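You operate a simulated robot arm through the tools that you are given. There is no shell and no other tool. Be economical: measure what you need, move in short steps, check, and stop when the job is done.

Carry out the task below with a simulated robot arm. There is one attempt and no reset: what you move stays moved.

Task
Put things in order on the laundry worktop. At the end: the grey sponge stands where the brown hair clip stood; the blue jar (marked "DAY") from the laundry worktop stands where the white sponge stood; the white hand gel tube stands on top of the green soap; the white sponge stands on top of the black diffuser; the brown hair clip stands where the blue jar stood; whatever was shut is shut again. Leave all else as you found it, and nothing knocked over.

The check looks at the end state, three seconds after you hand in, the way a careful person would. Anything else that was tipped, shoved, dropped, spilled or broken makes it a failure.

Robot
A 6-joint arm with a two-finger parallel gripper, fixed in place. Base frame: the origin is at the foot of the arm, x ahead of it, y to its left, z up; the work surface is at about z = 920. Readings come in mm, degrees, newtons and seconds.
With the tool pointing down near the work surface it reaches from about 360 to 760 mm from the base axis. Its first joint turns from -66.0 to 66.0 degrees. Payload 2.45 kg.
The TCP is the grasp point between the finger pads, 24 mm short of the fingertips. In the tool frame z runs along the fingers and y along their closing line. Largest opening 68 mm; finger width 17, thickness 10; the body of the gripper, 40 by 70 mm, starts 41 mm behind the TCP.
Orientation is told as [roll, pitch, yaw] about the base's x, y, z axes, in that order, counted from this pose: with the fingers straight down and closing along the base's y, the tool's x points along the base's -x, its y along +y and its z along -z.

Tools
- The arm moves only by the tool nudge_tool. Its argument "steps" is one flat list of numbers, 7 for each row, row after row: the shift along the base's x, y, z in mm, then the turn, a rotation vector about the base's x, y, z in rad, then the opening, from 0 (shut) to 1 (fully open). In form: [tx, ty, tz, wx, wy, wz, jaw, tx, ty, tz, wx, wy, wz, jaw, ...]. A call has 1 to 10 rows; each row shifts and turns the commanded pose from where the row before left it. Each row takes 0.2 s and may step no farther than 50 mm and 8.6 degrees from the row before; otherwise, or with a gripper value out of range, the whole call is refused. Where a pose cannot be reached the arm comes as near as it can. A force on the tool above 40 N (or 10 N above the force at the start of the call, whichever is more), or a blocked arm, ends the call early, and 0.2 s more pass. Each finger travels about 108 mm/s and halts on what it meets, pressing with about 39 N; the grip force reading is that of the motor and also rises with nothing between the fingers. The clock runs only during rows and for 0.2 s after the last one: add rows that do not move to give the fingers time. The reply holds the time, the measured pose of the TCP, the force on the tool along the base axes, the opening and the grip force, in the units named above and with some noise, with the torque about the TCP (base axes, N m) and any sound that the robot's microphone picked up.
- Cameras (640 x 400 px; columns grow to the right, rows downward): "scene" is fixed at [174.1, 437, 1458.9]; the picture's right is [-0.63, -0.77, 0.00], its down [-0.49, 0.40, -0.77] and it looks along [0.60, -0.49, -0.64] (base axes); focal length 288 px, centre (320, 200). "wrist" rides on the gripper at [84, 11, -75] in the tool frame; the picture's right is [-0.13, 0.99, 0.00], its down [-0.60, -0.08, -0.79] and it looks along [-0.79, -0.10, 0.61] (tool axes); focal length 251 px, centre (320, 200).
- snapshot(camera): a new picture of that camera. The clock stands still meanwhile.
- probe_pixels(camera, pixels): for up to 12 pixels [column, row] of the newest picture of that camera ("zoom" is the newest enlarged one), the place [x, y, z] in the base frame of the surface seen there, good to about 2 mm, but the place of the scene camera against the robot may be out by one fixed shift of up to 18 mm in any direction. The clock stands still meanwhile.
- inspect(camera, box): a new picture of the part [left, top, right, bottom] of that camera's present view, enlarged. The clock stands still meanwhile.
- job_done(): hands the job in; it is judged then, once.

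Work in short steps. Measure before you move; look again where a grasp or a placing could have gone wrong, and mend it. You have 80 turns and 34 pictures in all, those below and enlarged ones among them. Open the gripper and draw the arm clear of the work before you hand the job in, unless the task says otherwise; then end with one line.

The tools are called after "Call:" by a JSON object that holds its "fn" and its "kwargs". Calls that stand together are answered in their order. nudge_tool: Moves the arm, as the interface text tells. Its arguments: {"type":"object","properties":{"steps":{"type":"array"}},"required":["steps"]} The other tools are called the same way: snapshot (camera) takes a picture; probe_pixels (camera, pixels) gives the place of the surface under pixels of a picture; inspect (camera, box) takes an enlarged picture of a part of a camera's view; job_done () hands the job in.

At the start:

```text
clock: 0.0
tool_pos: [472.1, -53.4, 1187.5]
tool_rot: [0.0, 0.0, 0.0]
ft_force: [-0.1, 0.2, -0.4]
wrist_torque: [0.03, -0.02, 0.02]
grip_width: 68.0
finger_force: 0.1
```

scene: 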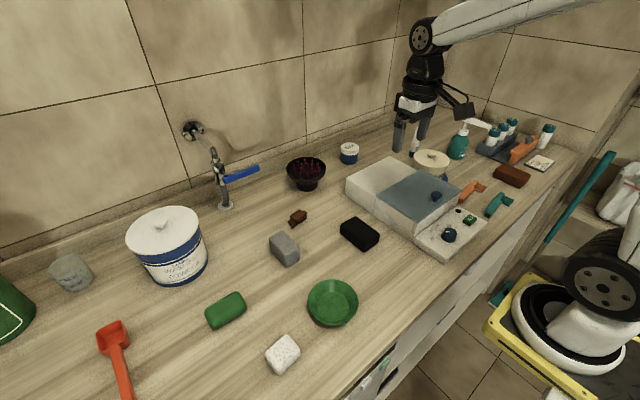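
wrist: 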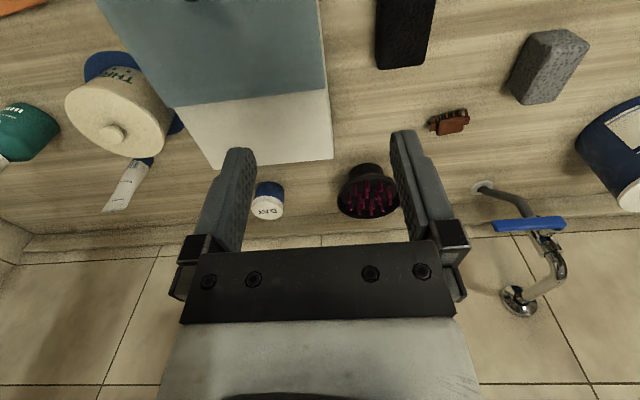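

I'll zoom into the two halves of the scene to identify the objects.

Call:
{"fn": "inspect", "kwargs": {"camera": "scene", "box": [330, 100, 570, 270]}}

Call:
{"fn": "inspect", "kwargs": {"camera": "scene", "box": [190, 140, 420, 390]}}

Call:
{"fn": "probe_pixels", "kwargs": {"camera": "scene", "pixels": [[284, 240], [287, 258], [298, 213], [349, 147], [283, 346], [226, 305], [362, 230], [333, 295], [306, 165], [400, 215], [370, 185], [430, 160]]}}

Call:
{"fn": "probe_pixels", "kwargs": {"camera": "wrist", "pixels": [[268, 190], [268, 208], [450, 122], [545, 55], [405, 25], [125, 185], [145, 162], [112, 130], [270, 120], [240, 60], [365, 190], [20, 130]]}}

```text
2.35 times, centred on (450, 185) of scene
```

zoom: 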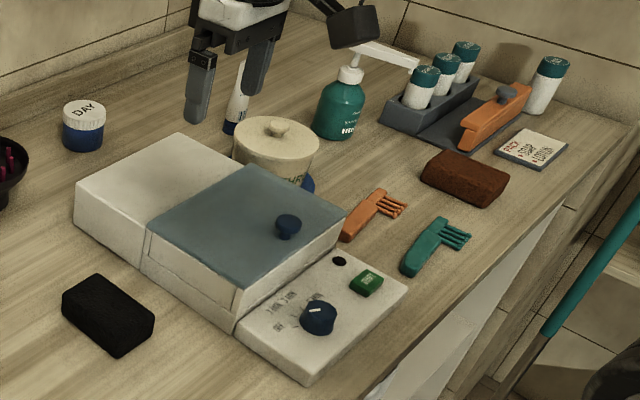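

```text
1.60 times, centred on (305, 265) of scene
```

zoom: 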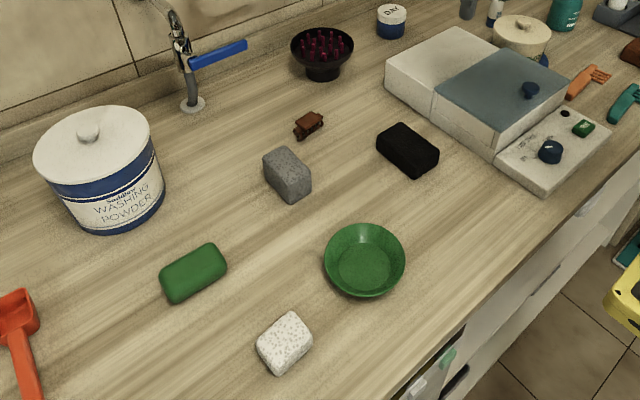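

```text
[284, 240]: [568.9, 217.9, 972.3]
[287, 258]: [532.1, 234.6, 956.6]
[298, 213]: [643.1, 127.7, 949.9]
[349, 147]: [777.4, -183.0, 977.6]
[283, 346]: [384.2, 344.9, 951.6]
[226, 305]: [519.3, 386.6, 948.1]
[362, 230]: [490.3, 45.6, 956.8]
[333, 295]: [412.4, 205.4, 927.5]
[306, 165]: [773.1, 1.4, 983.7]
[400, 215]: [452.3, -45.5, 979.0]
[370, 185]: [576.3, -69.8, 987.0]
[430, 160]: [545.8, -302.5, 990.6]
```

```text
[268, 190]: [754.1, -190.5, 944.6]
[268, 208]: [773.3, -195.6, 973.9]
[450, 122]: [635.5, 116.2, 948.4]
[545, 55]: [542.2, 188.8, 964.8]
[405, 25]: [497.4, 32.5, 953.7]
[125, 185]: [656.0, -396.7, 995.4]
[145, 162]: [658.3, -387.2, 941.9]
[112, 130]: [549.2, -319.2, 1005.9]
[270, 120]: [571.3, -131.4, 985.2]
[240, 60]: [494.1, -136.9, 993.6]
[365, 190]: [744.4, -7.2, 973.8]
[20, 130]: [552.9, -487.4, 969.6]
```

The scene shows the objects: white sponge, grey sponge, clip, soap, jar, bristled black diffuser, and a tube behind the pot. I probe the corner points on the zoom to get sizes and orientations.

Call:
{"fn": "probe_pixels", "kwargs": {"camera": "zoom", "pixels": [[259, 343], [291, 314], [310, 343], [277, 371], [265, 158], [285, 149], [308, 172], [288, 182], [162, 274], [209, 246], [226, 266], [175, 300]]}}

Call:
{"fn": "probe_pixels", "kwargs": {"camera": "zoom", "pixels": [[296, 122], [315, 113], [322, 120], [303, 133], [310, 122], [292, 40], [352, 42], [322, 35], [322, 53], [378, 10], [406, 12], [391, 20]]}}

```text
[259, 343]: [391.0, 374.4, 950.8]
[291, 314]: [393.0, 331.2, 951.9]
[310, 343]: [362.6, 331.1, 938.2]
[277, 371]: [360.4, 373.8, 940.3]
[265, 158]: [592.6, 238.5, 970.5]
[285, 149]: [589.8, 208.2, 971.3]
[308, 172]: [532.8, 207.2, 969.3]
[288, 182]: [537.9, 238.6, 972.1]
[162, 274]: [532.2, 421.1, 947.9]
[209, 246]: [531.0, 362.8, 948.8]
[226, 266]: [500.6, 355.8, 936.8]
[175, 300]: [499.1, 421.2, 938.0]
```

```text
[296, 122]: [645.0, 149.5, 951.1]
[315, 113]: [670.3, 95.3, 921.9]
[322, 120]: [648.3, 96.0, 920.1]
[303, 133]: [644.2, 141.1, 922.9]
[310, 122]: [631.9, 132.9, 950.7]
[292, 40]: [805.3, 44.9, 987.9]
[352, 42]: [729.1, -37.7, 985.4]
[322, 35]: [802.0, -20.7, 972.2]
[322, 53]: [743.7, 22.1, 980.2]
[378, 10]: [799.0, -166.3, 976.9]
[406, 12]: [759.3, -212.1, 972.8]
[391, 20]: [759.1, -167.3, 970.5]
```

White sponge sits at about x 362–393, y 331–374 (scene, biased), top near z 951, axis-aligned. I move above it to see it with the wrist camera.

Call:
{"fn": "nudge_tool", "kwargs": {"steps": [-10, 44.5, 0, 0, 0, 0, 1, -10, 44.5, 0, 0, 0, 0, 1, -10, 44.5, -5, 0, 0, 0, 1, -10, 44.5, -15, 0, 0, 0, 1, -10, 44.5, -15, 0, 0, 0, 1, -10, 44.5, -15, 0, 0, 0, 1, -10, 44.5, -15, 0, 0, 0, 1, -10, 44.5, -15, 0, 0, 0, 1, -10, 44, -20, 0, 0, 0, 1, 0, 0, 0, 0, 0, 0, 1]}}

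Call:
{"fn": "snapshot", "kwargs": {"camera": "wrist"}}

```text
clock: 2.2
tool_pos: [384.7, 347.7, 1086.8]
tool_rot: [0.1, 0.0, 0.1]
ft_force: [0.0, -0.2, 0.8]
wrist_torque: [-0.01, 0.0, -0.01]
grip_width: 68.0
finger_force: 0.0
```

```text
29 pictures are left
```

wrist: 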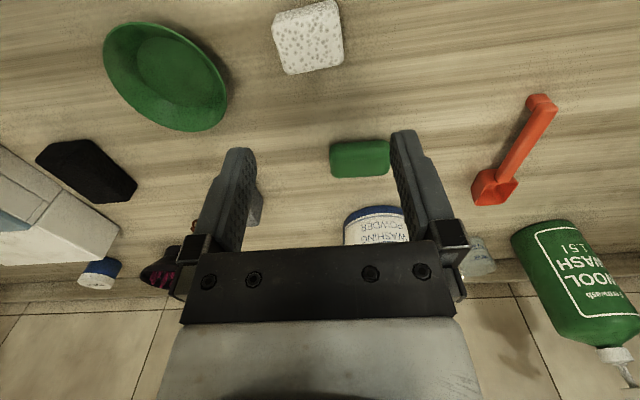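

The sponge is visible at (308,37), soap at (360,158); I probe corners of both.

Call:
{"fn": "probe_pixels", "kwargs": {"camera": "wrist", "pixels": [[275, 18], [335, 5], [341, 40], [284, 55], [284, 72], [341, 62], [310, 30], [310, 50], [333, 148], [386, 146], [334, 170], [384, 172]]}}

Call:
{"fn": "probe_pixels", "kwargs": {"camera": "wrist", "pixels": [[310, 62], [310, 70], [300, 82], [278, 40], [339, 25], [360, 145], [360, 172], [350, 30]]}}

```text
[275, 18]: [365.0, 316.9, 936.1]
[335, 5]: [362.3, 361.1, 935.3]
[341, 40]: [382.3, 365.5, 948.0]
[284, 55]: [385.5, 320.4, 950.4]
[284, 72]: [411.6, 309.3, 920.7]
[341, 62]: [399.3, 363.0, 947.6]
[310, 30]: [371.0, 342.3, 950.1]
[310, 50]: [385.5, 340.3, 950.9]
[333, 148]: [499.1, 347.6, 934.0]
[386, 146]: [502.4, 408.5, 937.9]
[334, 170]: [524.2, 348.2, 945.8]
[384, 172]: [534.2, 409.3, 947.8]
```

```text
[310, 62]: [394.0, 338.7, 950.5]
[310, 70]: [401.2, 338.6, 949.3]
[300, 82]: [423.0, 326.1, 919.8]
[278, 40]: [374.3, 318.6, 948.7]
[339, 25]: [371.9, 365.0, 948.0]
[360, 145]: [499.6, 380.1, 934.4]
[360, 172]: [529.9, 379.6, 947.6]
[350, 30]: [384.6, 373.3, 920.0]
```

White sponge: centre ≈ (382, 342), 38 × 49 mm, 31 high (wrist frame); the scene camera is shifted about +11 in y. Before grasping, I check the reach and the look of the diffuser/jar area, keeping high.

Call:
{"fn": "nudge_tool", "kwargs": {"steps": [30, -35, 10, 0, 0, 0, 1, 30, -35, 10, 0, 0, 0, 1, 30, -35, 10, 0, 0, 0, 1, 30, -35, 10, 0, 0, 0, 1, 30, -35, 0, 0, 0, 0, 1, 30, -35, 0, 0, 0, 0, 1, 30, -35, 0, 0, 0, 0, 1, 30, -35, 0, 0, 0, 0, 1, 30, -35, 0, 0, 0, 0, 1, 25, -42, 0, 0, 0, 0, 1]}}

Call:
{"fn": "snapshot", "kwargs": {"camera": "wrist"}}

```text
clock: 4.4
tool_pos: [677.1, -9.3, 1129.0]
tool_rot: [0.0, -0.1, 0.1]
ft_force: [0.2, 0.4, -0.1]
wrist_torque: [0.0, 0.04, -0.02]
grip_width: 68.1
finger_force: 0.1
```

```text
28 pictures are left
```

wrist: 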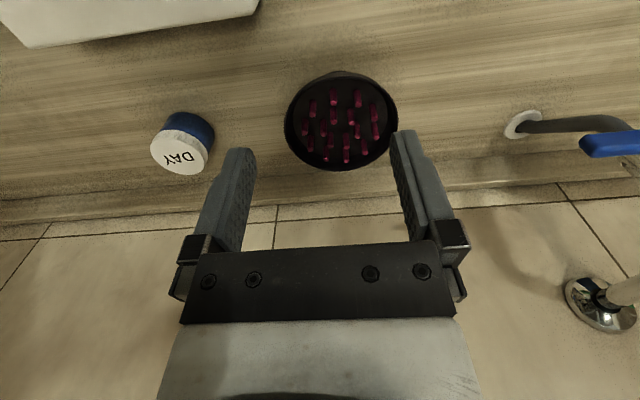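

Diffuser at (340,120), jar at (182,145). I probe rims, bristle tips, and the wall.

Call:
{"fn": "probe_pixels", "kwargs": {"camera": "wrist", "pixels": [[287, 120], [397, 118], [340, 168], [335, 76], [335, 91], [333, 122], [357, 95], [346, 160], [308, 148], [352, 125], [373, 135], [324, 165]]}}

Call:
{"fn": "probe_pixels", "kwargs": {"camera": "wrist", "pixels": [[152, 152], [207, 152], [180, 150], [182, 172], [180, 136], [188, 114], [215, 130], [185, 105], [280, 230], [274, 198], [336, 71], [320, 60]]}}

```text
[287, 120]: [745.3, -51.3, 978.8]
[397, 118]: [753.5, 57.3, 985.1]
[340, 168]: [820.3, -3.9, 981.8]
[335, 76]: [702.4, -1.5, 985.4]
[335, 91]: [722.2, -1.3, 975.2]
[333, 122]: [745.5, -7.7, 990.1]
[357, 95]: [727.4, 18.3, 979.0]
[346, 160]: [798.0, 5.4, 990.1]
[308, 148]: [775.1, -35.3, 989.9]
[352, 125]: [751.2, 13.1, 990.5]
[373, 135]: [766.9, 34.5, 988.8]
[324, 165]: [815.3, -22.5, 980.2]
```

```text
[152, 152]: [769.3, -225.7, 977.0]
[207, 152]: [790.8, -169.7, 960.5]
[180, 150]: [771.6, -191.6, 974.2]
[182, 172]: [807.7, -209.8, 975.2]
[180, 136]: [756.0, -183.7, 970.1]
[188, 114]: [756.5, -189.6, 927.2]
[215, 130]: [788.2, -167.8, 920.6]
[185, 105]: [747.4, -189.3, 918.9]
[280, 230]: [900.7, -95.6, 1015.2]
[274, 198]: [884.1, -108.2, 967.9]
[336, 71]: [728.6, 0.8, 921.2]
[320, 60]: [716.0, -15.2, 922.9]
```

Diffuser centre ≈ (762, 2), bristle tips z 990; jar centre ≈ (781, -197), about 55 dia, z 919–976. I test the reach above the diffuser with tool down at z≈1045.

Call:
{"fn": "nudge_tool", "kwargs": {"steps": [22, 3, -21, 0, 0, 0, 1, 22, 3, -21, 0, 0, 0, 1, 21, 3, -21, 0, 0, 0, 1, 20, 2, -21, 0, 0, 0, 1, 0, 0, 0, 0, 0, 0, 1]}}

```text
clock: 5.6
tool_pos: [763.7, 0.1, 1041.8]
tool_rot: [-0.1, 0.0, 0.0]
ft_force: [0.0, 1.0, -0.2]
wrist_torque: [0.0, 0.0, 0.02]
grip_width: 67.7
finger_force: 0.1
```

Reaches fine. Now back to the white sponge with jaw open.

Call:
{"fn": "nudge_tool", "kwargs": {"steps": [-36, 32, 30, 0, 0, 0, 1, -36, 32, 10, 0, 0, 0, 1, -36, 32, 0, 0, 0, 0, 1, -36, 32, 0, 0, 0, 0, 1, -36, 32, 0, 0, 0, 0, 1, -36, 32, 0, 0, 0, 0, 1, -36, 32, 0, 0, 0, 0, 1, -36, 32, 0, 0, 0, 0, 1, -36, 32, 0, 0, 0, 0, 1, -36, 32, 0, 0, 0, 0, 1]}}

Call:
{"fn": "nudge_tool", "kwargs": {"steps": [-22, 22, -30, 0, 0, 0, 1, 0, 0, -40, 0, 0, 0, 1, 0, 0, -30, 0, 0, 0, 1, 0, 0, 0, 0, 0, 0, 1]}}

```text
refused: row 1 steps farther than a row can; nothing moved
```

```text
clock: 6.2
tool_pos: [747.4, 23.3, 1008.2]
tool_rot: [-0.1, -1.5, 0.0]
ft_force: [1.5, -0.5, 6.8]
wrist_torque: [-0.12, -0.01, 0.0]
grip_width: 68.2
finger_force: 0.0
stopped in row 2: the force on the tool passed its limit at 68 N (the readings are from after the stop); the commanded pose is now the measured one
```

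The first call was refused and the second ran from the wrong spot, so a fingertip pressed onto the diffuser. I lift straight up and check it.

Call:
{"fn": "nudge_tool", "kwargs": {"steps": [0, 0, 20, 0, 0, 0, 1, 0, 0, 40, 0, 0.026, 0, 1, -30, 0, 40, 0, 0, 0, 1, -40, 0, 20, 0, 0, 0, 1, 0, 0, 0, 0, 0, 0, 1]}}

Call:
{"fn": "snapshot", "kwargs": {"camera": "wrist"}}

```text
clock: 7.4
tool_pos: [675.0, 24.5, 1127.4]
tool_rot: [-0.1, 0.3, 0.1]
ft_force: [-0.9, -0.2, 0.8]
wrist_torque: [0.02, 0.01, -0.01]
grip_width: 67.9
finger_force: 0.0
```

```text
27 pictures are left
```

wrist: 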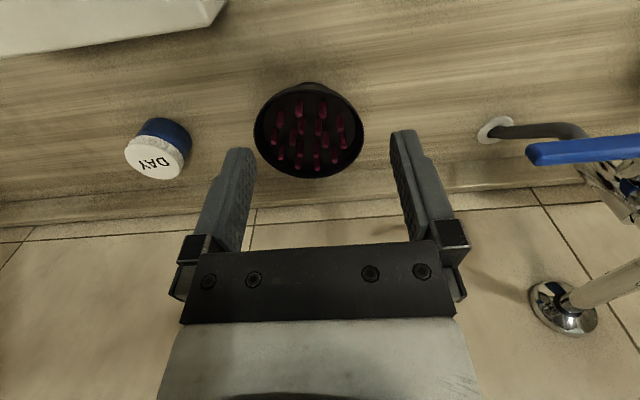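

Call:
{"fn": "probe_pixels", "kwargs": {"camera": "wrist", "pixels": [[256, 128], [362, 126], [308, 175], [303, 84], [298, 128], [320, 131], [341, 144], [281, 156], [316, 166], [279, 116], [323, 100], [304, 78]]}}

```text
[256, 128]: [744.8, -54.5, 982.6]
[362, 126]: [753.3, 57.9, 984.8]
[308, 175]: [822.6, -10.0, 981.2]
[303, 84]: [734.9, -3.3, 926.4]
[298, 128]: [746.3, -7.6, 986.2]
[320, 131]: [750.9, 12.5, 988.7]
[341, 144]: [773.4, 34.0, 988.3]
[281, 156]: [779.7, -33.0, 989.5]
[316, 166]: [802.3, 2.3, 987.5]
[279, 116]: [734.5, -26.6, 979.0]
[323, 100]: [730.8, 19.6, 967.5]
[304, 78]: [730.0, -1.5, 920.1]
```

The diffuser is upright and within 1–2 mm of its place. I go to the white sponge.

Call:
{"fn": "nudge_tool", "kwargs": {"steps": [-32.5, 35.3, 0, 0, 0, 0, 1, -32.5, 35.3, 0, 0, 0, 0, 1, -32.5, 35.3, 0, 0, 0, 0, 1, -32.5, 35.3, 0, 0, 0, 0, 1, -32.5, 35.3, 0, 0, 0, 0, 1, -32.5, 35.3, 0, 0, 0, 0, 1, -32.5, 35.3, 0, 0, 0, 0, 1, -32.5, 35.3, 0, 0, 0, 0, 1, -32.5, 35.3, 0, 0, 0, 0, 1, 0, 0, -30, 0, 0, 0, 1]}}

```text
clock: 9.6
tool_pos: [383.3, 342.6, 1095.1]
tool_rot: [0.0, 0.4, -0.1]
ft_force: [0.2, 0.0, -0.7]
wrist_torque: [0.0, -0.01, 0.0]
grip_width: 68.0
finger_force: 0.1
```

Aligned over the sponge; descend to TCP z≈947.

Call:
{"fn": "nudge_tool", "kwargs": {"steps": [0, 0, -40, 0, 0, 0, 1, 0, 0, -40, 0, 0, 0, 1, 0, 0, -35, 0, 0, 0, 1, 0, 0, -20, 0, 0, 0, 1, 0, 0, -13, 0, 0, 0, 1, 0, 0, 0, 0, 0, 0, 1]}}

```text
clock: 11.0
tool_pos: [385.0, 342.5, 949.0]
tool_rot: [-0.1, 0.3, -0.1]
ft_force: [0.2, -0.4, 0.4]
wrist_torque: [-0.03, -0.04, 0.02]
grip_width: 68.1
finger_force: 0.1
```

Tips are about at z 925; close the jaw.

Call:
{"fn": "nudge_tool", "kwargs": {"steps": [-1, 0, -2, 0, 0, 0, 0.75, 0, 0, 0, 0, 0, 0, 0.6, 0, 0, 0, 0, 0, 0, 0.5, 0, 0, 0, 0, 0, 0, 0.5]}}

```text
clock: 12.0
tool_pos: [383.9, 341.6, 946.6]
tool_rot: [0.2, 0.2, 0.0]
ft_force: [2.1, -2.1, 20.2]
wrist_torque: [-0.09, -0.01, 0.08]
grip_width: 51.2
finger_force: 39.1
```

Gripped at 51 mm. Lift straight up.

Call:
{"fn": "nudge_tool", "kwargs": {"steps": [0, 0, 10, 0, 0, 0, 0.5, 0, 0, 30, 0, 0, 0, 0.5, 0, 0, 40, 0, 0, 0, 0.5, 0, 0, 45, 0, 0, 0, 0.5, 0, 0, 45, 0, 0, 0, 0.5, 0, 0, 0, 0, 0, 0, 0.5]}}

Call:
{"fn": "snapshot", "kwargs": {"camera": "wrist"}}

```text
clock: 13.4
tool_pos: [384.7, 341.9, 1115.9]
tool_rot: [-0.2, 0.3, -0.1]
ft_force: [-0.5, -0.4, 0.1]
wrist_torque: [0.04, 0.0, 0.0]
grip_width: 51.0
finger_force: 39.2
```

```text
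26 pictures are left
```

wrist: 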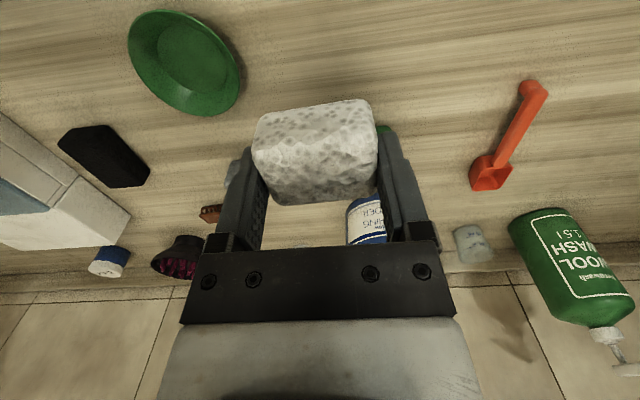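

Sponge held at (315,150). I probe it to know its offset in hand.

Call:
{"fn": "probe_pixels", "kwargs": {"camera": "wrist", "pixels": [[270, 116], [355, 104], [258, 146], [372, 130], [275, 195], [370, 185], [320, 150], [320, 190], [313, 114], [313, 125]]}}

```text
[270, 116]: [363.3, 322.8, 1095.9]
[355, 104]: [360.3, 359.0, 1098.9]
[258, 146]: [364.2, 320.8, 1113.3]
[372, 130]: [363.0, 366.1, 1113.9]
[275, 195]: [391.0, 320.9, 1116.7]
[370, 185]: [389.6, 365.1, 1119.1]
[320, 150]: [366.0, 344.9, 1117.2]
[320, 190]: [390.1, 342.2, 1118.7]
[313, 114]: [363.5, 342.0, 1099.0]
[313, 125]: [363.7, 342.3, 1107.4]
```

Held level: centre at TCP −3.5 in x, bottom 29 below TCP. Carry to above the diffuser along the previous path.

Call:
{"fn": "nudge_tool", "kwargs": {"steps": [32.3, -35.3, 2, 0, 0, 0, 0.5, 32.3, -35.3, 2, 0, 0, 0, 0.5, 32.3, -35.3, 2, 0, 0, 0, 0.5, 32.3, -35.3, 0, 0, 0, 0, 0.5, 32.3, -35.3, 0, 0, 0, 0, 0.5, 32.3, -35.3, 0, 0, 0, 0, 0.5, 32.3, -35.3, 0, 0, 0, 0, 0.5, 32.3, -35.3, 0, 0, 0, 0, 0.5, 32.3, -35.3, 0, 0, 0, 0, 0.5, 0, 0, 0, 0, 0, 0, 0.5]}}

```text
clock: 15.6
tool_pos: [672.4, 22.8, 1124.4]
tool_rot: [-0.1, 0.4, 0.0]
ft_force: [0.1, 0.8, 0.6]
wrist_torque: [0.02, 0.0, -0.01]
grip_width: 50.8
finger_force: 39.0
```

Now over the diffuser and down to just above the bristles (TCP ≈ 1025).

Call:
{"fn": "nudge_tool", "kwargs": {"steps": [32, -8, 0, 0, 0, 0, 0.5, 32, -8, 0, 0, 0, 0, 0.5, 32, -7, 0, 0, 0, 0, 0.5, 0, 0, -40, 0, 0, 0, 0.5, 0, 0, -35, 0, 0, 0, 0.5, 0, 0, -20, 0, 0, 0, 0.5, 0, 0, 0, 0, 0, 0, 0.5]}}

```text
clock: 17.2
tool_pos: [759.4, -1.9, 1025.2]
tool_rot: [-0.1, 0.3, 0.0]
ft_force: [0.5, 0.6, -0.5]
wrist_torque: [-0.03, 0.0, 0.03]
grip_width: 50.6
finger_force: 38.2
out of reach, approached as far as the arm can: row 3
```

Slightly short in x; try 7 mm further at this height, then check.

Call:
{"fn": "nudge_tool", "kwargs": {"steps": [7, 2, 0, 0, 0, 0, 0.5, 0, 0, -3, 0, 0, 0, 0.5, 0, 0, 0, 0, 0, 0, 0.5]}}

```text
clock: 18.0
tool_pos: [766.1, 1.6, 1021.8]
tool_rot: [-0.1, 0.3, 0.0]
ft_force: [0.0, 0.4, -0.5]
wrist_torque: [0.0, 0.02, -0.03]
grip_width: 50.6
finger_force: 39.0
```

Now x≈766 (sponge centre ≈762.5). Lower in small steps till contact.

Call:
{"fn": "nudge_tool", "kwargs": {"steps": [0, 0, -1.5, 0, 0, 0, 0.5, 0, 0, -1.5, 0, 0, 0, 0.5, 0, 0, 0, 0, 0, 0, 0.5]}}

```text
clock: 18.8
tool_pos: [764.8, 2.8, 1018.5]
tool_rot: [0.0, 0.3, 0.1]
ft_force: [0.5, 0.5, 0.0]
wrist_torque: [-0.02, -0.02, 0.0]
grip_width: 50.5
finger_force: 39.1
```

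Call:
{"fn": "nudge_tool", "kwargs": {"steps": [0, 0, -1.5, 0, 0, 0, 0.5, 0, 0, 0, 0, 0, 0, 0.5]}}

```text
clock: 19.4
tool_pos: [765.6, 1.6, 1016.7]
tool_rot: [-0.1, 0.2, -0.1]
ft_force: [-0.2, 0.2, -0.4]
wrist_torque: [0.01, 0.01, 0.0]
grip_width: 50.6
finger_force: 39.3
```

No contact yet (force ~0); lower a little more.

Call:
{"fn": "nudge_tool", "kwargs": {"steps": [0, 0, -1.5, 0, 0, 0, 0.5, 0, 0, 0, 0, 0, 0, 0.5]}}

```text
clock: 20.0
tool_pos: [764.9, 2.7, 1015.2]
tool_rot: [0.0, 0.3, 0.1]
ft_force: [0.2, 0.9, 0.3]
wrist_torque: [0.02, 0.01, -0.01]
grip_width: 50.5
finger_force: 39.1
```

Call:
{"fn": "nudge_tool", "kwargs": {"steps": [0, 0, -1.2, 0, 0, 0, 0.5, 0, 0, 0, 0, 0, 0, 0.5]}}

```text
clock: 20.6
tool_pos: [765.3, 2.3, 1013.0]
tool_rot: [-0.1, 0.3, 0.0]
ft_force: [0.9, -0.5, 0.1]
wrist_torque: [0.03, 0.02, -0.02]
grip_width: 50.2
finger_force: 38.8
```

Still no contact though tips are near z 989; look before releasing.

Call:
{"fn": "inspect", "kwargs": {"camera": "scene", "box": [260, 110, 380, 200]}}

Call:
{"fn": "snapshot", "kwargs": {"camera": "wrist"}}

```text
4.44 times, centred on (320, 155) of scene
```

zoom: 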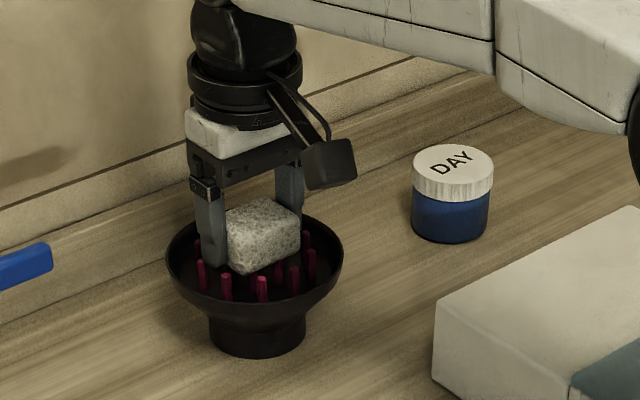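

```text
24 pictures are left
```

wrist: 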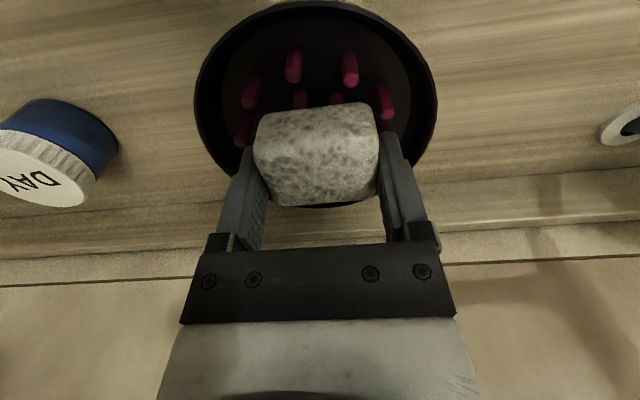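

Call:
{"fn": "probe_pixels", "kwargs": {"camera": "wrist", "pixels": [[293, 80], [350, 84], [248, 105], [388, 118], [300, 106], [315, 112], [315, 135], [242, 142], [315, 180], [337, 100]]}}

Call:
{"fn": "nudge_tool", "kwargs": {"steps": [0, 0, -1, 0, 0, 0, 0.5, 0, 0, 0, 0, 0, 0, 0.5]}}

```text
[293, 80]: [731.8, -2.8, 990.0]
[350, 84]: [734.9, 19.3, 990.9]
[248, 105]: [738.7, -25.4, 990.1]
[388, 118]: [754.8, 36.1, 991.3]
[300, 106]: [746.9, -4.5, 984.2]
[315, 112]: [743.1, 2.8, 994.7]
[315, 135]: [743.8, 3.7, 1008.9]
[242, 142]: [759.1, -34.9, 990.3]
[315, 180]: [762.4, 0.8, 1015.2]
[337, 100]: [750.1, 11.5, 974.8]
```

```text
clock: 21.2
tool_pos: [765.3, 2.6, 1013.3]
tool_rot: [-0.2, 0.3, -0.1]
ft_force: [1.0, 0.5, -0.1]
wrist_torque: [0.03, 0.0, 0.0]
grip_width: 50.4
finger_force: 39.5
```

Sponge is at the bristle height. Release with only a small opening so the fingers don't brush the bristles, then lift.

Call:
{"fn": "nudge_tool", "kwargs": {"steps": [0, 0, 0, 0, 0, 0, 0.77, 0, 0, 0, 0, 0, 0, 0.8, 0, 0, 0, 0, 0, 0, 0.8]}}

```text
clock: 22.0
tool_pos: [765.0, 3.8, 1012.7]
tool_rot: [-0.1, 0.3, 0.0]
ft_force: [0.3, -1.1, 0.6]
wrist_torque: [0.04, 0.0, -0.02]
grip_width: 54.6
finger_force: 0.0
```

Call:
{"fn": "nudge_tool", "kwargs": {"steps": [0, 0, 8, 0, 0, 0, 0.8, 0, 0, 15, 0, 0, 0, 0.8, 0, 0, 30, 0, 0, 0, 0.8, -20, 0, 40, 0, 0, 0, 1, -40, 0, 20, 0, 0, 0, 1, 0, 0, 0, 0, 0, 0, 1]}}

Call:
{"fn": "snapshot", "kwargs": {"camera": "wrist"}}

```text
clock: 23.4
tool_pos: [706.0, 3.5, 1126.2]
tool_rot: [-0.1, 0.2, 0.0]
ft_force: [0.5, 0.2, 0.0]
wrist_torque: [-0.02, -0.01, 0.0]
grip_width: 68.0
finger_force: 0.1
```

```text
23 pictures are left
```

wrist: 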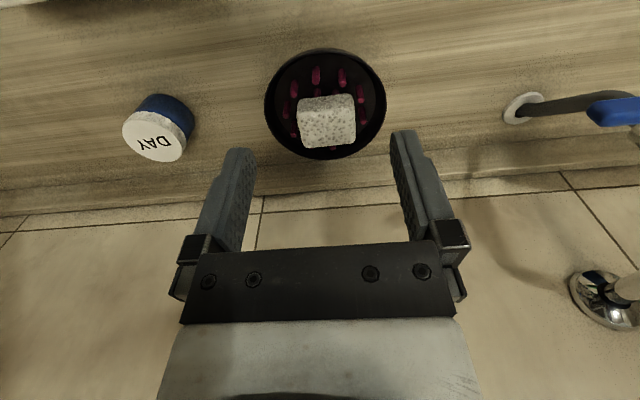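

The sponge sits on the bristles. I check its level and measure the jar at (158,128).

Call:
{"fn": "probe_pixels", "kwargs": {"camera": "wrist", "pixels": [[305, 122], [350, 120], [305, 142], [350, 140], [326, 131], [299, 118]]}}

Call:
{"fn": "probe_pixels", "kwargs": {"camera": "wrist", "pixels": [[125, 130], [185, 140], [150, 118], [155, 160], [158, 135], [165, 96], [140, 116], [191, 115], [187, 130], [178, 128], [135, 155], [172, 160]]}}

```text
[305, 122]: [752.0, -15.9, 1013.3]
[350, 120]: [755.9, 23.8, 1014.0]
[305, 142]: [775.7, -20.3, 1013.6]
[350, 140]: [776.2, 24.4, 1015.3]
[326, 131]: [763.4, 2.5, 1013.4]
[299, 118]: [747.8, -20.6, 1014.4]
```

```text
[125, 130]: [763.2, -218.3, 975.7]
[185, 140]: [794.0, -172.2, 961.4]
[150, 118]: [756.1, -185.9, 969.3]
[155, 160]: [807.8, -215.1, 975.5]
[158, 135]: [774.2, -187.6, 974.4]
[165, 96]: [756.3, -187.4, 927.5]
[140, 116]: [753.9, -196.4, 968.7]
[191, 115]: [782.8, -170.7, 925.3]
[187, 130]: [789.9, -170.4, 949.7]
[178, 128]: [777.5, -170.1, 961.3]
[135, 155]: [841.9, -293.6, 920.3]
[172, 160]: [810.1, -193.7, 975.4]
```

Sponge is level (top z ≈1014). Jar: centre ≈ (782, −198), dia 56. It lies at radius 807, so I tilt the fingers outward 18° (about −y), staying high first.

Call:
{"fn": "nudge_tool", "kwargs": {"steps": [0, -40, 0, 0, 0, 0, 1, 0, -40, 0, 0, -0.08, 0, 1, 0, -40, 0, 0, -0.08, 0, 1, 0, -40, 0, 0, -0.08, 0, 1, 0, -41, 0, 0, -0.075, 0, 1, 20, 0, -20, 0, 0, 0, 1, 20, 0, -25, 0, 0, 0, 1, 0, 0, 0, 0, 0, 0, 1]}}

```text
clock: 25.2
tool_pos: [746.2, -199.2, 1082.4]
tool_rot: [-0.1, -17.9, 0.0]
ft_force: [0.1, 0.8, 0.3]
wrist_torque: [0.01, -0.02, -0.01]
grip_width: 68.4
finger_force: 0.1
```

Tilt reached. Move to x 782 at z≈1030.

Call:
{"fn": "nudge_tool", "kwargs": {"steps": [18, 0, -20, 0, 0, 0, 1, 18, 0, -32, 0, 0, 0, 1, 0, 0, 0, 0, 0, 0, 1]}}

Call:
{"fn": "snapshot", "kwargs": {"camera": "wrist"}}

```text
clock: 26.0
tool_pos: [779.2, -200.7, 1028.1]
tool_rot: [-0.1, -17.7, 0.0]
ft_force: [-0.1, 0.3, 0.2]
wrist_torque: [0.0, -0.02, -0.01]
grip_width: 67.8
finger_force: 0.1
```

```text
22 pictures are left
```

wrist: 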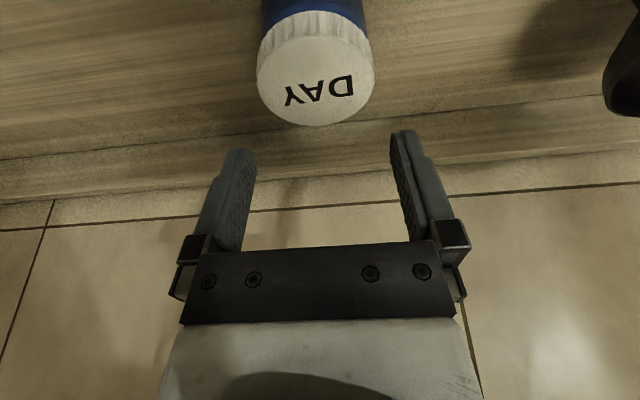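

Call:
{"fn": "probe_pixels", "kwargs": {"camera": "wrist", "pixels": [[258, 78], [374, 72], [316, 125], [300, 124], [315, 38], [264, 20], [366, 20], [315, 15]]}}

```text
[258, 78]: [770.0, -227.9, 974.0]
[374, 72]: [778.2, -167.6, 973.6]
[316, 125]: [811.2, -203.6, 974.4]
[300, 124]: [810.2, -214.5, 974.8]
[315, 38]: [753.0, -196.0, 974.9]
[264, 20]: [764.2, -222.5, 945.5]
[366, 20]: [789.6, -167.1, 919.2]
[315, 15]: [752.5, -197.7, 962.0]
```

Lid centre y ≈ −197.6, x ≈ 782, dia ~59: 4 mm each side. Correct +2.5 y, +2 x and descend to z≈958.

Call:
{"fn": "nudge_tool", "kwargs": {"steps": [2, 2.5, 0, 0, 0, 0, 1, 0, 0, -15, 0, 0, 0, 1, 0, 0, -15, 0, 0, 0, 1, 0, 0, 0, 0, 0, 0, 1]}}

```text
clock: 27.0
tool_pos: [785.0, -195.5, 1000.0]
tool_rot: [-0.1, -17.8, -0.1]
ft_force: [-0.4, -0.6, 3.4]
wrist_torque: [-0.16, 0.03, 0.0]
grip_width: 68.0
finger_force: 0.1
```

A slight contact (3.4 N, −y finger on the lid edge). Back up and shift y by −2.5.

Call:
{"fn": "nudge_tool", "kwargs": {"steps": [0, 0, 10, 0, 0, 0, 1, -1, -2.2, 0, 0, 0, 0, 1, 0, 0, 0, 0, 0, 0, 1]}}

Call:
{"fn": "snapshot", "kwargs": {"camera": "wrist"}}

```text
clock: 27.8
tool_pos: [782.3, -199.6, 1008.5]
tool_rot: [-0.1, -17.7, 0.0]
ft_force: [-0.8, 0.8, -0.8]
wrist_torque: [0.01, -0.01, 0.02]
grip_width: 68.2
finger_force: 0.0
```

```text
21 pictures are left
```

wrist: 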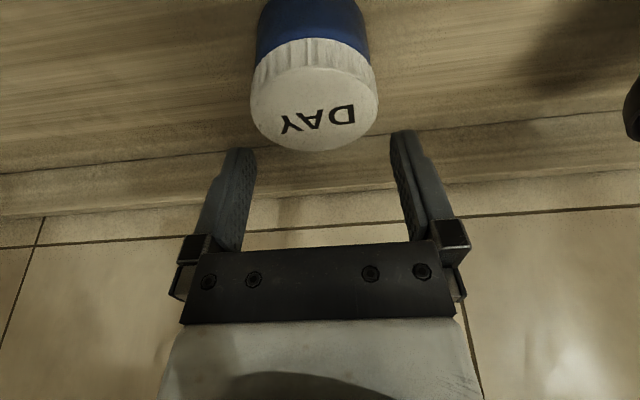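

I probe finger tips' inner faces and lid edges together to centre accurately.

Call:
{"fn": "probe_pixels", "kwargs": {"camera": "wrist", "pixels": [[252, 160], [252, 180], [248, 155], [394, 145], [397, 160], [398, 140], [252, 100], [377, 96], [251, 95], [376, 90], [314, 149], [314, 66]]}}

```text
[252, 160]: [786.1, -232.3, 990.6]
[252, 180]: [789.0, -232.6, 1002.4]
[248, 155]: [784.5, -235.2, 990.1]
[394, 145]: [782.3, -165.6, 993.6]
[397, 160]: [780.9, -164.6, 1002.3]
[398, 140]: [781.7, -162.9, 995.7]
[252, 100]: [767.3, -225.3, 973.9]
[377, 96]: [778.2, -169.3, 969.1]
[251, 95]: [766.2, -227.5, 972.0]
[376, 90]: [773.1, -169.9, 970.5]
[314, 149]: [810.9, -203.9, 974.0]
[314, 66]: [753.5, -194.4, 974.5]
```

Fingers' inner faces −232.5/−165, lid −227/−169: well centred. Descend.

Call:
{"fn": "nudge_tool", "kwargs": {"steps": [0, 0.5, -12, 0, 0, 0, 1, 0, 0, -12, 0, 0, 0, 1, 0, 0, -12, 0, 0, 0, 1, 0, 0, -12, 0, 0, 0, 1, 0, 0, 0, 0, 0, 0, 1]}}

```text
clock: 29.0
tool_pos: [782.5, -199.6, 961.1]
tool_rot: [-0.1, -17.8, 0.0]
ft_force: [0.2, 0.5, 0.2]
wrist_torque: [0.0, 0.0, -0.02]
grip_width: 68.1
finger_force: 0.0
```

Clear. Lower 4 more and close gently.

Call:
{"fn": "nudge_tool", "kwargs": {"steps": [0, 0, -4, 0, 0, 0, 1, 0, 0, 0, 0, 0, 0, 0.9, 0, 0, 0, 0, 0, 0, 0.8, 0, 0, 0, 0, 0, 0, 0.7, 0, 0, 0, 0, 0, 0, 0.7]}}

```text
clock: 30.2
tool_pos: [782.5, -199.2, 956.5]
tool_rot: [-0.2, -17.8, 0.0]
ft_force: [-0.3, -0.1, 1.1]
wrist_torque: [0.04, -0.01, -0.01]
grip_width: 59.7
finger_force: 39.6
```

Gripped at 59.7. Lift 90 mm and pull back.

Call:
{"fn": "nudge_tool", "kwargs": {"steps": [0, 0, 10, 0, 0, 0, 0.7, 0, 0, 30, 0, 0, 0, 0.7, -5, 0, 40, 0, 0, 0, 0.7, -25, 10, 35, 0, 0, 0, 0.7, -40, 20, 15, 0, 0, 0, 0.7, -40, 25, 0, 0, 0, 0, 0.7, -35, 35, 0, 0, 0, 0, 0.7, -35, 35, 0, 0, 0, 0, 0.7, 0, 0, 0, 0, 0, 0, 0.7]}}

```text
clock: 32.2
tool_pos: [602.9, -71.7, 1086.1]
tool_rot: [-0.1, -17.8, 0.0]
ft_force: [0.3, 0.0, -0.2]
wrist_torque: [-0.03, -0.01, -0.01]
grip_width: 60.0
finger_force: 38.9
```

Carry across to above the white sponge's old place.

Call:
{"fn": "nudge_tool", "kwargs": {"steps": [-22, 41.4, 0, 0, 0, 0, 0.7, -22, 41.4, 0, 0, 0, 0, 0.7, -22, 41.4, 0, 0, 0, 0, 0.7, -22, 41.4, 0, 0, 0, 0, 0.7, -22, 41.4, 0, 0, 0, 0, 0.7, -22, 41.4, 0, 0, 0, 0, 0.7, -22, 41.4, 0, 0, 0, 0, 0.7, -22, 41.4, 0, 0, 0, 0, 0.7, -22, 41.4, 0, 0, 0, 0, 0.7, -22, 41.4, 0, 0, 0, 0, 0.7]}}

```text
clock: 34.4
tool_pos: [382.6, 339.4, 1086.8]
tool_rot: [0.0, -17.7, -0.1]
ft_force: [0.2, 0.7, -0.6]
wrist_torque: [-0.07, 0.01, -0.01]
grip_width: 59.6
finger_force: 39.3
```

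Descend to just above the table (TCP ≈ 960).

Call:
{"fn": "nudge_tool", "kwargs": {"steps": [0, 2, -35, 0, 0, 0, 0.7, 0, 0, -35, 0, 0, 0, 0.7, 0, 0, -35, 0, 0, 0, 0.7, 0, 0, -21, 0, 0, 0, 0.7, 0, 0, 0, 0, 0, 0, 0.7]}}

```text
clock: 35.6
tool_pos: [380.4, 341.6, 960.6]
tool_rot: [-0.1, -17.7, 0.0]
ft_force: [0.0, -0.5, 0.0]
wrist_torque: [0.0, -0.01, -0.05]
grip_width: 59.8
finger_force: 38.9
```

Call:
{"fn": "nudge_tool", "kwargs": {"steps": [1, 0, -2, 0, 0, 0, 0.7, 0, 0, -1.5, 0, 0, 0, 0.7, 0, 0, 0, 0, 0, 0, 0.7]}}

```text
clock: 36.4
tool_pos: [383.1, 342.9, 956.9]
tool_rot: [0.0, -17.9, 0.0]
ft_force: [0.6, -1.4, -0.8]
wrist_torque: [-0.01, -0.02, 0.03]
grip_width: 60.1
finger_force: 38.8
```

At the pick-up height; release and withdraw up along the fingers' plane.

Call:
{"fn": "nudge_tool", "kwargs": {"steps": [0, 0, -0.8, 0, 0, 0, 0.7, 0, 0, 0, 0, 0, 0, 0.9, 0, 0, 0, 0, 0, 0, 1, 0, 0, 0, 0, 0, 0, 1]}}

```text
clock: 37.4
tool_pos: [383.6, 343.2, 956.8]
tool_rot: [-0.1, -17.8, -0.1]
ft_force: [0.4, 0.9, -0.1]
wrist_torque: [-0.01, -0.01, 0.0]
grip_width: 67.8
finger_force: 0.1
```

Lift and go look at the clip (around (645,128)), keeping the tilt.

Call:
{"fn": "nudge_tool", "kwargs": {"steps": [0, 0, 15, 0, 0, 0, 1, 0, 0, 40, 0, 0, 0, 1, 0, 0, 45, 0, 0, 0, 1, 30, -35, 10, 0, 0, 0, 1, 33, -35, 0, 0, 0, 0, 1, 33, -35, 0, 0, 0, 0, 1, 33, -35, 0, 0, 0, 0, 1, 33, -35, 0, 0, 0, 0, 1, 33, -40, 0, 0, 0, 0, 1, 0, 0, 0, 0, 0, 0, 1]}}

Call:
{"fn": "snapshot", "kwargs": {"camera": "wrist"}}

Call:
{"fn": "inspect", "kwargs": {"camera": "scene", "box": [220, 180, 380, 390]}}

```text
refused: row 9 steps farther than a row can; nothing moved
```

```text
20 pictures are left
```

wrist: 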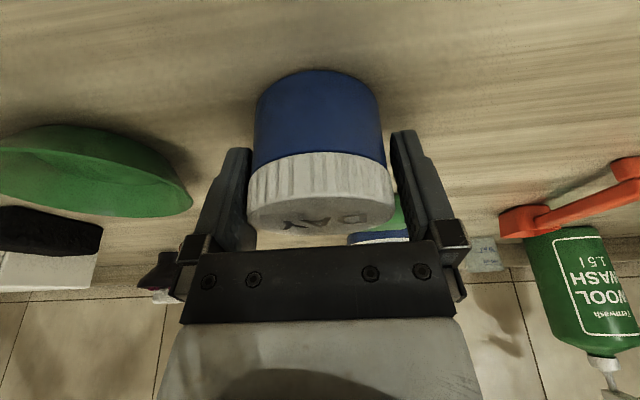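

```text
1.90 times, centred on (300, 285) of scene
```

zoom: 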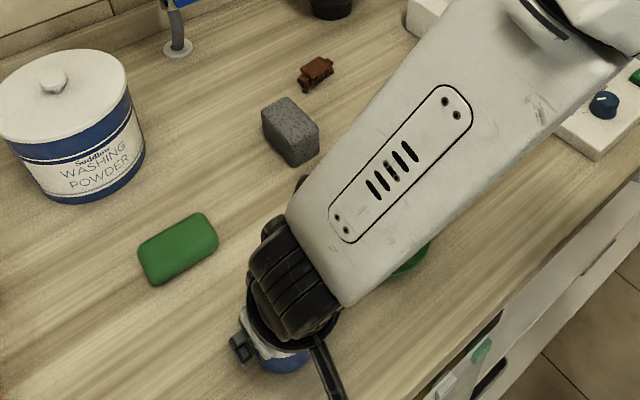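

A step was too long; the jar stands upright and released. Repeat with legal steps.

Call:
{"fn": "nudge_tool", "kwargs": {"steps": [0, 0, 15, 0, 0, 0, 1, 0, 0, 40, 0, 0, 0, 1, 0, 0, 45, 0, 0, 0, 1, 30, -35, 10, 0, 0, 0, 1, 33, -35, 5, 0, 0, 0, 1, 33, -36, 0, 0, 0, 0, 1, 33, -36, 0, 0, 0, 0, 1, 33, -36, 0, 0, 0, 0, 1, 33, -36, 0, 0, 0, 0, 1, 0, 0, 0, 0, 0, 0, 1]}}

Call:
{"fn": "snapshot", "kwargs": {"camera": "wrist"}}

```text
clock: 39.6
tool_pos: [579.8, 127.2, 1071.8]
tool_rot: [-0.1, -17.8, 0.1]
ft_force: [-0.4, -0.7, -0.3]
wrist_torque: [0.04, 0.04, -0.02]
grip_width: 68.1
finger_force: 0.0
```

```text
18 pictures are left
```

wrist: 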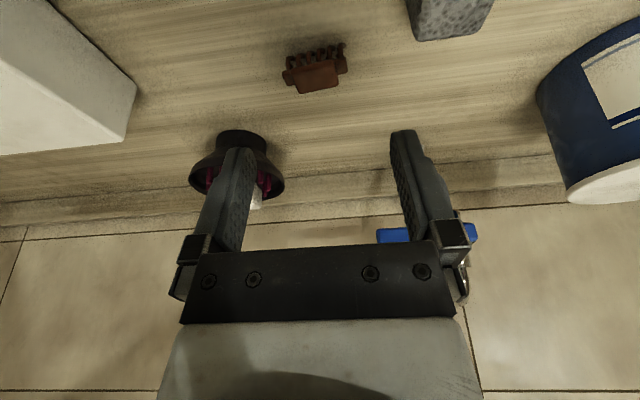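

Clip at (317,70); enlarge it.

Call:
{"fn": "inspect", "kwargs": {"camera": "wrist", "box": [265, 25, 375, 105]}}

```text
5.00 times, centred on (320, 65) of wrist
```

zoom: 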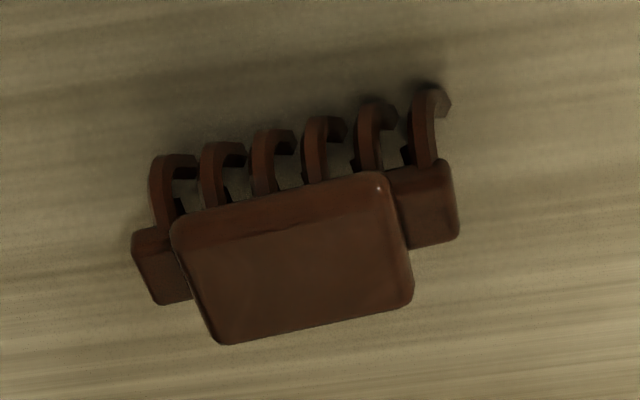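

Call:
{"fn": "probe_pixels", "kwargs": {"camera": "zoom", "pixels": [[180, 225], [375, 185], [225, 335], [400, 300], [290, 270], [145, 250], [165, 295], [450, 180], [450, 230], [170, 165], [435, 100], [280, 205]]}}

Call:
{"fn": "probe_pixels", "kwargs": {"camera": "zoom", "pixels": [[270, 140], [325, 125], [190, 250], [395, 210], [200, 170], [445, 105], [300, 330], [300, 350], [140, 230], [455, 215]]}}

```text
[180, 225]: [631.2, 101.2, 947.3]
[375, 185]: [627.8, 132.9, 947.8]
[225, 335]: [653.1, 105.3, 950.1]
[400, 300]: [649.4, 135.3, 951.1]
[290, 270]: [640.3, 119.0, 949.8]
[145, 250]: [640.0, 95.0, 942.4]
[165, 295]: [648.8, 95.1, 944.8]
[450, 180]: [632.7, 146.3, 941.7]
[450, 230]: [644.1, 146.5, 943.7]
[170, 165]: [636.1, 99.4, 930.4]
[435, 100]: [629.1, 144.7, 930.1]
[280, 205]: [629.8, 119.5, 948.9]
```

```text
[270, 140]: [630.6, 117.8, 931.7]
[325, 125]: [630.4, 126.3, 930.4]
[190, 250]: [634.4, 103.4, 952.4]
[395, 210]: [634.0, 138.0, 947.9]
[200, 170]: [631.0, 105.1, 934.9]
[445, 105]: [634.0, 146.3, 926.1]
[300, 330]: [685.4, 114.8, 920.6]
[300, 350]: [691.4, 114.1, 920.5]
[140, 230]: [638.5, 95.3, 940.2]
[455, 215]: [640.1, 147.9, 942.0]
```

Clip: ~53 mm long along y (94.8–147.5), rotated ~+6°, bar centre ≈ (641,121), top z 951. I will grip its ends: yaw +6°, hover first.

Call:
{"fn": "nudge_tool", "kwargs": {"steps": [20, -2, -20, 0, 0, 0.055, 1, 20, -2, -25, 0, 0, 0.055, 1, 18, -2, -30, 0, 0, 0, 1, 0, 0, 0, 0, 0, 0, 1]}}

Call:
{"fn": "snapshot", "kwargs": {"camera": "wrist"}}

```text
clock: 40.6
tool_pos: [637.0, 123.2, 995.3]
tool_rot: [-0.1, -17.8, 6.3]
ft_force: [0.3, 0.4, 0.0]
wrist_torque: [-0.04, -0.03, 0.02]
grip_width: 68.1
finger_force: 0.0
```

```text
16 pictures are left
```

wrist: 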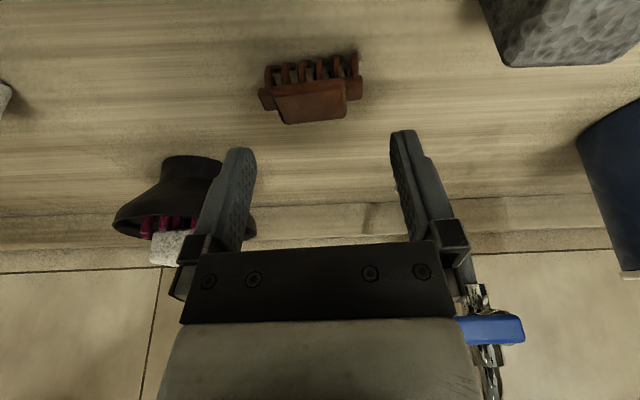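

Call:
{"fn": "probe_pixels", "kwargs": {"camera": "wrist", "pixels": [[262, 100], [358, 90], [270, 104], [352, 95], [310, 105], [285, 120], [345, 114], [250, 175], [397, 160], [268, 75], [354, 64]]}}

```text
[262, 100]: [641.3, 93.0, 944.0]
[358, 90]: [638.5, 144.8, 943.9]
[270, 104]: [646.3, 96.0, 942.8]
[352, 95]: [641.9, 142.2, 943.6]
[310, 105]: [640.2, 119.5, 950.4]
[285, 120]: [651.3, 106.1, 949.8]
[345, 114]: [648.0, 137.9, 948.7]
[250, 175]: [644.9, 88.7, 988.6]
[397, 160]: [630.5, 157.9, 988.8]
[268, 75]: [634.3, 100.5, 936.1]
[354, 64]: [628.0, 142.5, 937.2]
```

Clip's mid y ≈ 119.8, fingers' mid 123.3: shift −3.2 in y and descend to TCP ≈ 950.

Call:
{"fn": "nudge_tool", "kwargs": {"steps": [0, -3.2, -15, 0, 0, 0, 1, 0, 0, -15, 0, 0, 0, 1, 0, 0, -10, 0, 0, 0, 1, 0, 0, -5, 0, 0, 0, 1, 0, 0, 0, 0, 0, 0, 1]}}

```text
clock: 41.8
tool_pos: [637.8, 119.8, 951.2]
tool_rot: [-0.1, -17.7, 6.3]
ft_force: [0.0, 0.4, 0.1]
wrist_torque: [-0.02, 0.01, -0.01]
grip_width: 68.0
finger_force: 0.1
```

Call:
{"fn": "nudge_tool", "kwargs": {"steps": [0, 0, -2, 0, 0, 0, 0.9, 0, 0, 0, 0, 0, 0, 0.8, 0, 0, 0, 0, 0, 0, 0.7, 0, 0, 0, 0, 0, 0, 0.65, 0, 0, 0, 0, 0, 0, 0.65]}}

```text
clock: 43.0
tool_pos: [636.7, 119.8, 950.4]
tool_rot: [-0.1, -17.8, 6.3]
ft_force: [0.2, 0.3, 0.6]
wrist_torque: [0.02, 0.01, -0.02]
grip_width: 54.6
finger_force: 38.8
```

Gripped at 54.6. Lift and check.

Call:
{"fn": "nudge_tool", "kwargs": {"steps": [0, 0, 10, 0, 0, 0, 0.65, 0, 0, 30, 0, 0, 0, 0.65, 0, 0, 40, 0, 0, 0, 0.65, 0, 0, 40, 0, 0, 0, 0.65, 0, 0, 0, 0, 0, 0, 0.65]}}

Call:
{"fn": "snapshot", "kwargs": {"camera": "wrist"}}

```text
clock: 44.2
tool_pos: [637.0, 118.7, 1069.7]
tool_rot: [-0.1, -17.8, 6.3]
ft_force: [0.4, 0.3, -0.2]
wrist_torque: [-0.01, 0.0, 0.03]
grip_width: 54.8
finger_force: 38.6
```

```text
15 pictures are left
```

wrist: 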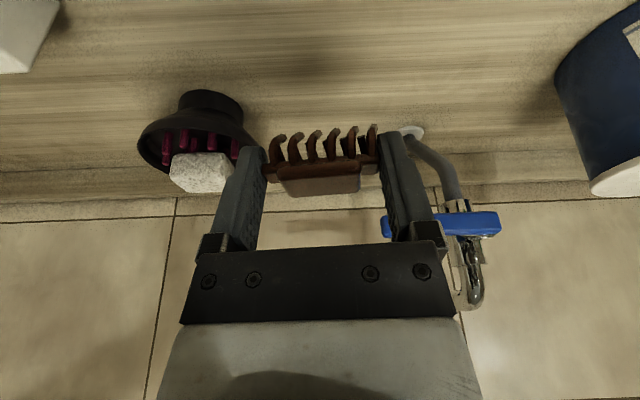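

Call:
{"fn": "probe_pixels", "kwargs": {"camera": "wrist", "pixels": [[285, 176], [350, 170], [290, 190], [350, 188], [320, 182], [275, 145], [373, 135], [320, 195], [330, 140]]}}

```text
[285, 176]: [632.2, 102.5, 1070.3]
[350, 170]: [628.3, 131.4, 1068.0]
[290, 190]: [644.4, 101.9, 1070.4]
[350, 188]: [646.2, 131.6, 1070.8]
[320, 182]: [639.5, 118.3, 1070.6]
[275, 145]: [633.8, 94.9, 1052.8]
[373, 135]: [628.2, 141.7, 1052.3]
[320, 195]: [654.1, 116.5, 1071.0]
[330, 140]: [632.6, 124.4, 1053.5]
```

Clip held level, centre ≈ TCP+(4,0). Carry along x≈637 to y −198, clear of the diffuser.

Call:
{"fn": "nudge_tool", "kwargs": {"steps": [0, -45, 5, 0, 0, 0, 0.65, 0, -45, 5, 0, 0, 0, 0.65, 0, -45, 0, 0, 0, 0, 0.65, 0, -45, 0, 0, 0, 0, 0.65, 0, -45, 0, 0, 0, 0, 0.65, 10, -45, 0, 0, 0, 0, 0.65, 30, -36, 0, 0, 0, 0, 0.65, 30, -11, 0, 0, 0, 0, 0.65, 30, 0, -10, 0, 0, 0, 0.65, 0, 0, 0, 0, 0, 0, 0.65]}}

```text
clock: 46.4
tool_pos: [736.9, -198.2, 1072.0]
tool_rot: [0.0, -17.7, 6.3]
ft_force: [0.2, -0.1, 0.0]
wrist_torque: [0.0, -0.03, 0.01]
grip_width: 54.8
finger_force: 39.0
```

Move out to x 778 while descending to z≈1000.

Call:
{"fn": "nudge_tool", "kwargs": {"steps": [14, 0, -25, 0, 0, 0, 0.65, 14, 0, -25, 0, 0, 0, 0.65, 13, 0, -22, 0, 0, 0, 0.65, 0, 0, 0, 0, 0, 0, 0.65]}}

```text
clock: 47.4
tool_pos: [779.5, -199.1, 998.3]
tool_rot: [-0.1, -17.7, 6.3]
ft_force: [1.0, 0.4, 0.0]
wrist_torque: [-0.02, 0.01, 0.0]
grip_width: 54.8
finger_force: 38.8
```

Call:
{"fn": "nudge_tool", "kwargs": {"steps": [-1, 0.5, -20, 0, 0, 0, 0.65, 0, 0, -15, 0, 0, 0, 0.65, 0, 0, -9, 0, 0, 0, 0.65, 0, 0, 0, 0, 0, 0, 0.65]}}

```text
clock: 48.4
tool_pos: [776.2, -196.6, 951.7]
tool_rot: [-0.1, -17.8, 6.3]
ft_force: [0.5, -0.6, -0.4]
wrist_torque: [0.02, -0.04, 0.02]
grip_width: 54.9
finger_force: 39.2
```

Lower the last 1.5 mm and release.

Call:
{"fn": "nudge_tool", "kwargs": {"steps": [1, -0.5, -1.5, 0, 0, 0, 0.65, 0, 0, 0, 0, 0, 0, 0.65, 0, 0, 0, 0, 0, 0, 0.85, 0, 0, 0, 0, 0, 0, 1, 0, 0, 0, 0, 0, 0, 1]}}

```text
clock: 49.6
tool_pos: [777.4, -197.6, 951.6]
tool_rot: [-0.1, -17.8, 6.3]
ft_force: [0.0, -0.5, 0.0]
wrist_torque: [0.0, 0.01, -0.01]
grip_width: 67.9
finger_force: 0.1
```

Lift up, back off, and check the clip.

Call:
{"fn": "nudge_tool", "kwargs": {"steps": [0, 0, 15, 0, 0, 0, 1, 0, 0, 40, 0, 0, 0, 1, -20, 0, 40, 0, 0, 0, 1, -40, 0, 20, 0, 0, 0, 1, 0, 0, 0, 0, 0, 0, 1]}}

Call:
{"fn": "snapshot", "kwargs": {"camera": "wrist"}}

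```text
clock: 50.8
tool_pos: [717.0, -196.8, 1068.9]
tool_rot: [-0.1, -17.9, 6.3]
ft_force: [0.2, 0.6, 0.0]
wrist_torque: [-0.03, 0.03, -0.01]
grip_width: 68.0
finger_force: 0.0
```

```text
14 pictures are left
```

wrist: 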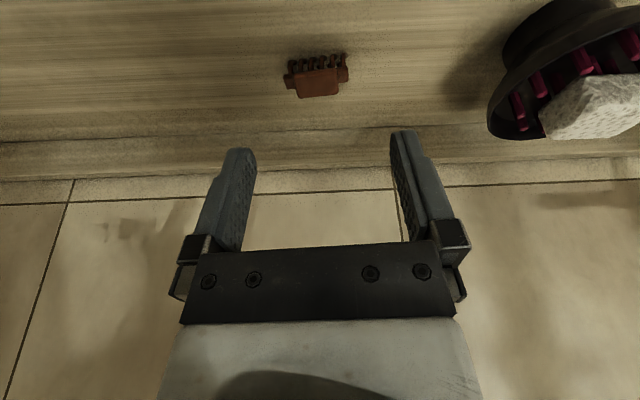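

Clip stands in the jar's old place. Next the gel tube; rise and go toward (590,−390), removing the yaw.

Call:
{"fn": "probe_pixels", "kwargs": {"camera": "wrist", "pixels": [[318, 85], [290, 80], [346, 74]]}}

Call:
{"fn": "nudge_tool", "kwargs": {"steps": [-10, 0, 40, 0, 0, 0, 1, -20, -30, 30, 0, 0, -0.055, 1, -20, -40, 10, 0, 0, -0.055, 1, -25, -40, 0, 0, 0, 0, 1, -25, -40, 0, 0, 0, 0, 1, -20, -40, 0, 0, 0, 0, 1, 0, 0, 0, 0, 0, 0, 1]}}

Call:
{"fn": "snapshot", "kwargs": {"camera": "wrist"}}

```text
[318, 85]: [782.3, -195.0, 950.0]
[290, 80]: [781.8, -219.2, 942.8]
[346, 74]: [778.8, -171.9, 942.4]
```

```text
clock: 52.4
tool_pos: [598.0, -388.9, 1150.2]
tool_rot: [-0.1, -17.8, 0.0]
ft_force: [0.2, 0.6, -0.4]
wrist_torque: [0.01, 0.02, 0.02]
grip_width: 68.1
finger_force: 0.1
```

```text
13 pictures are left
```

wrist: 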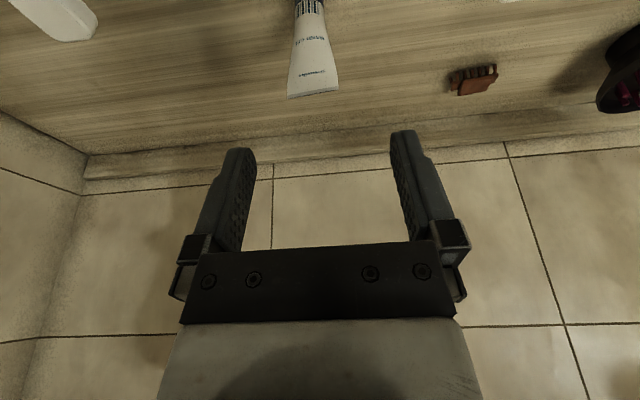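

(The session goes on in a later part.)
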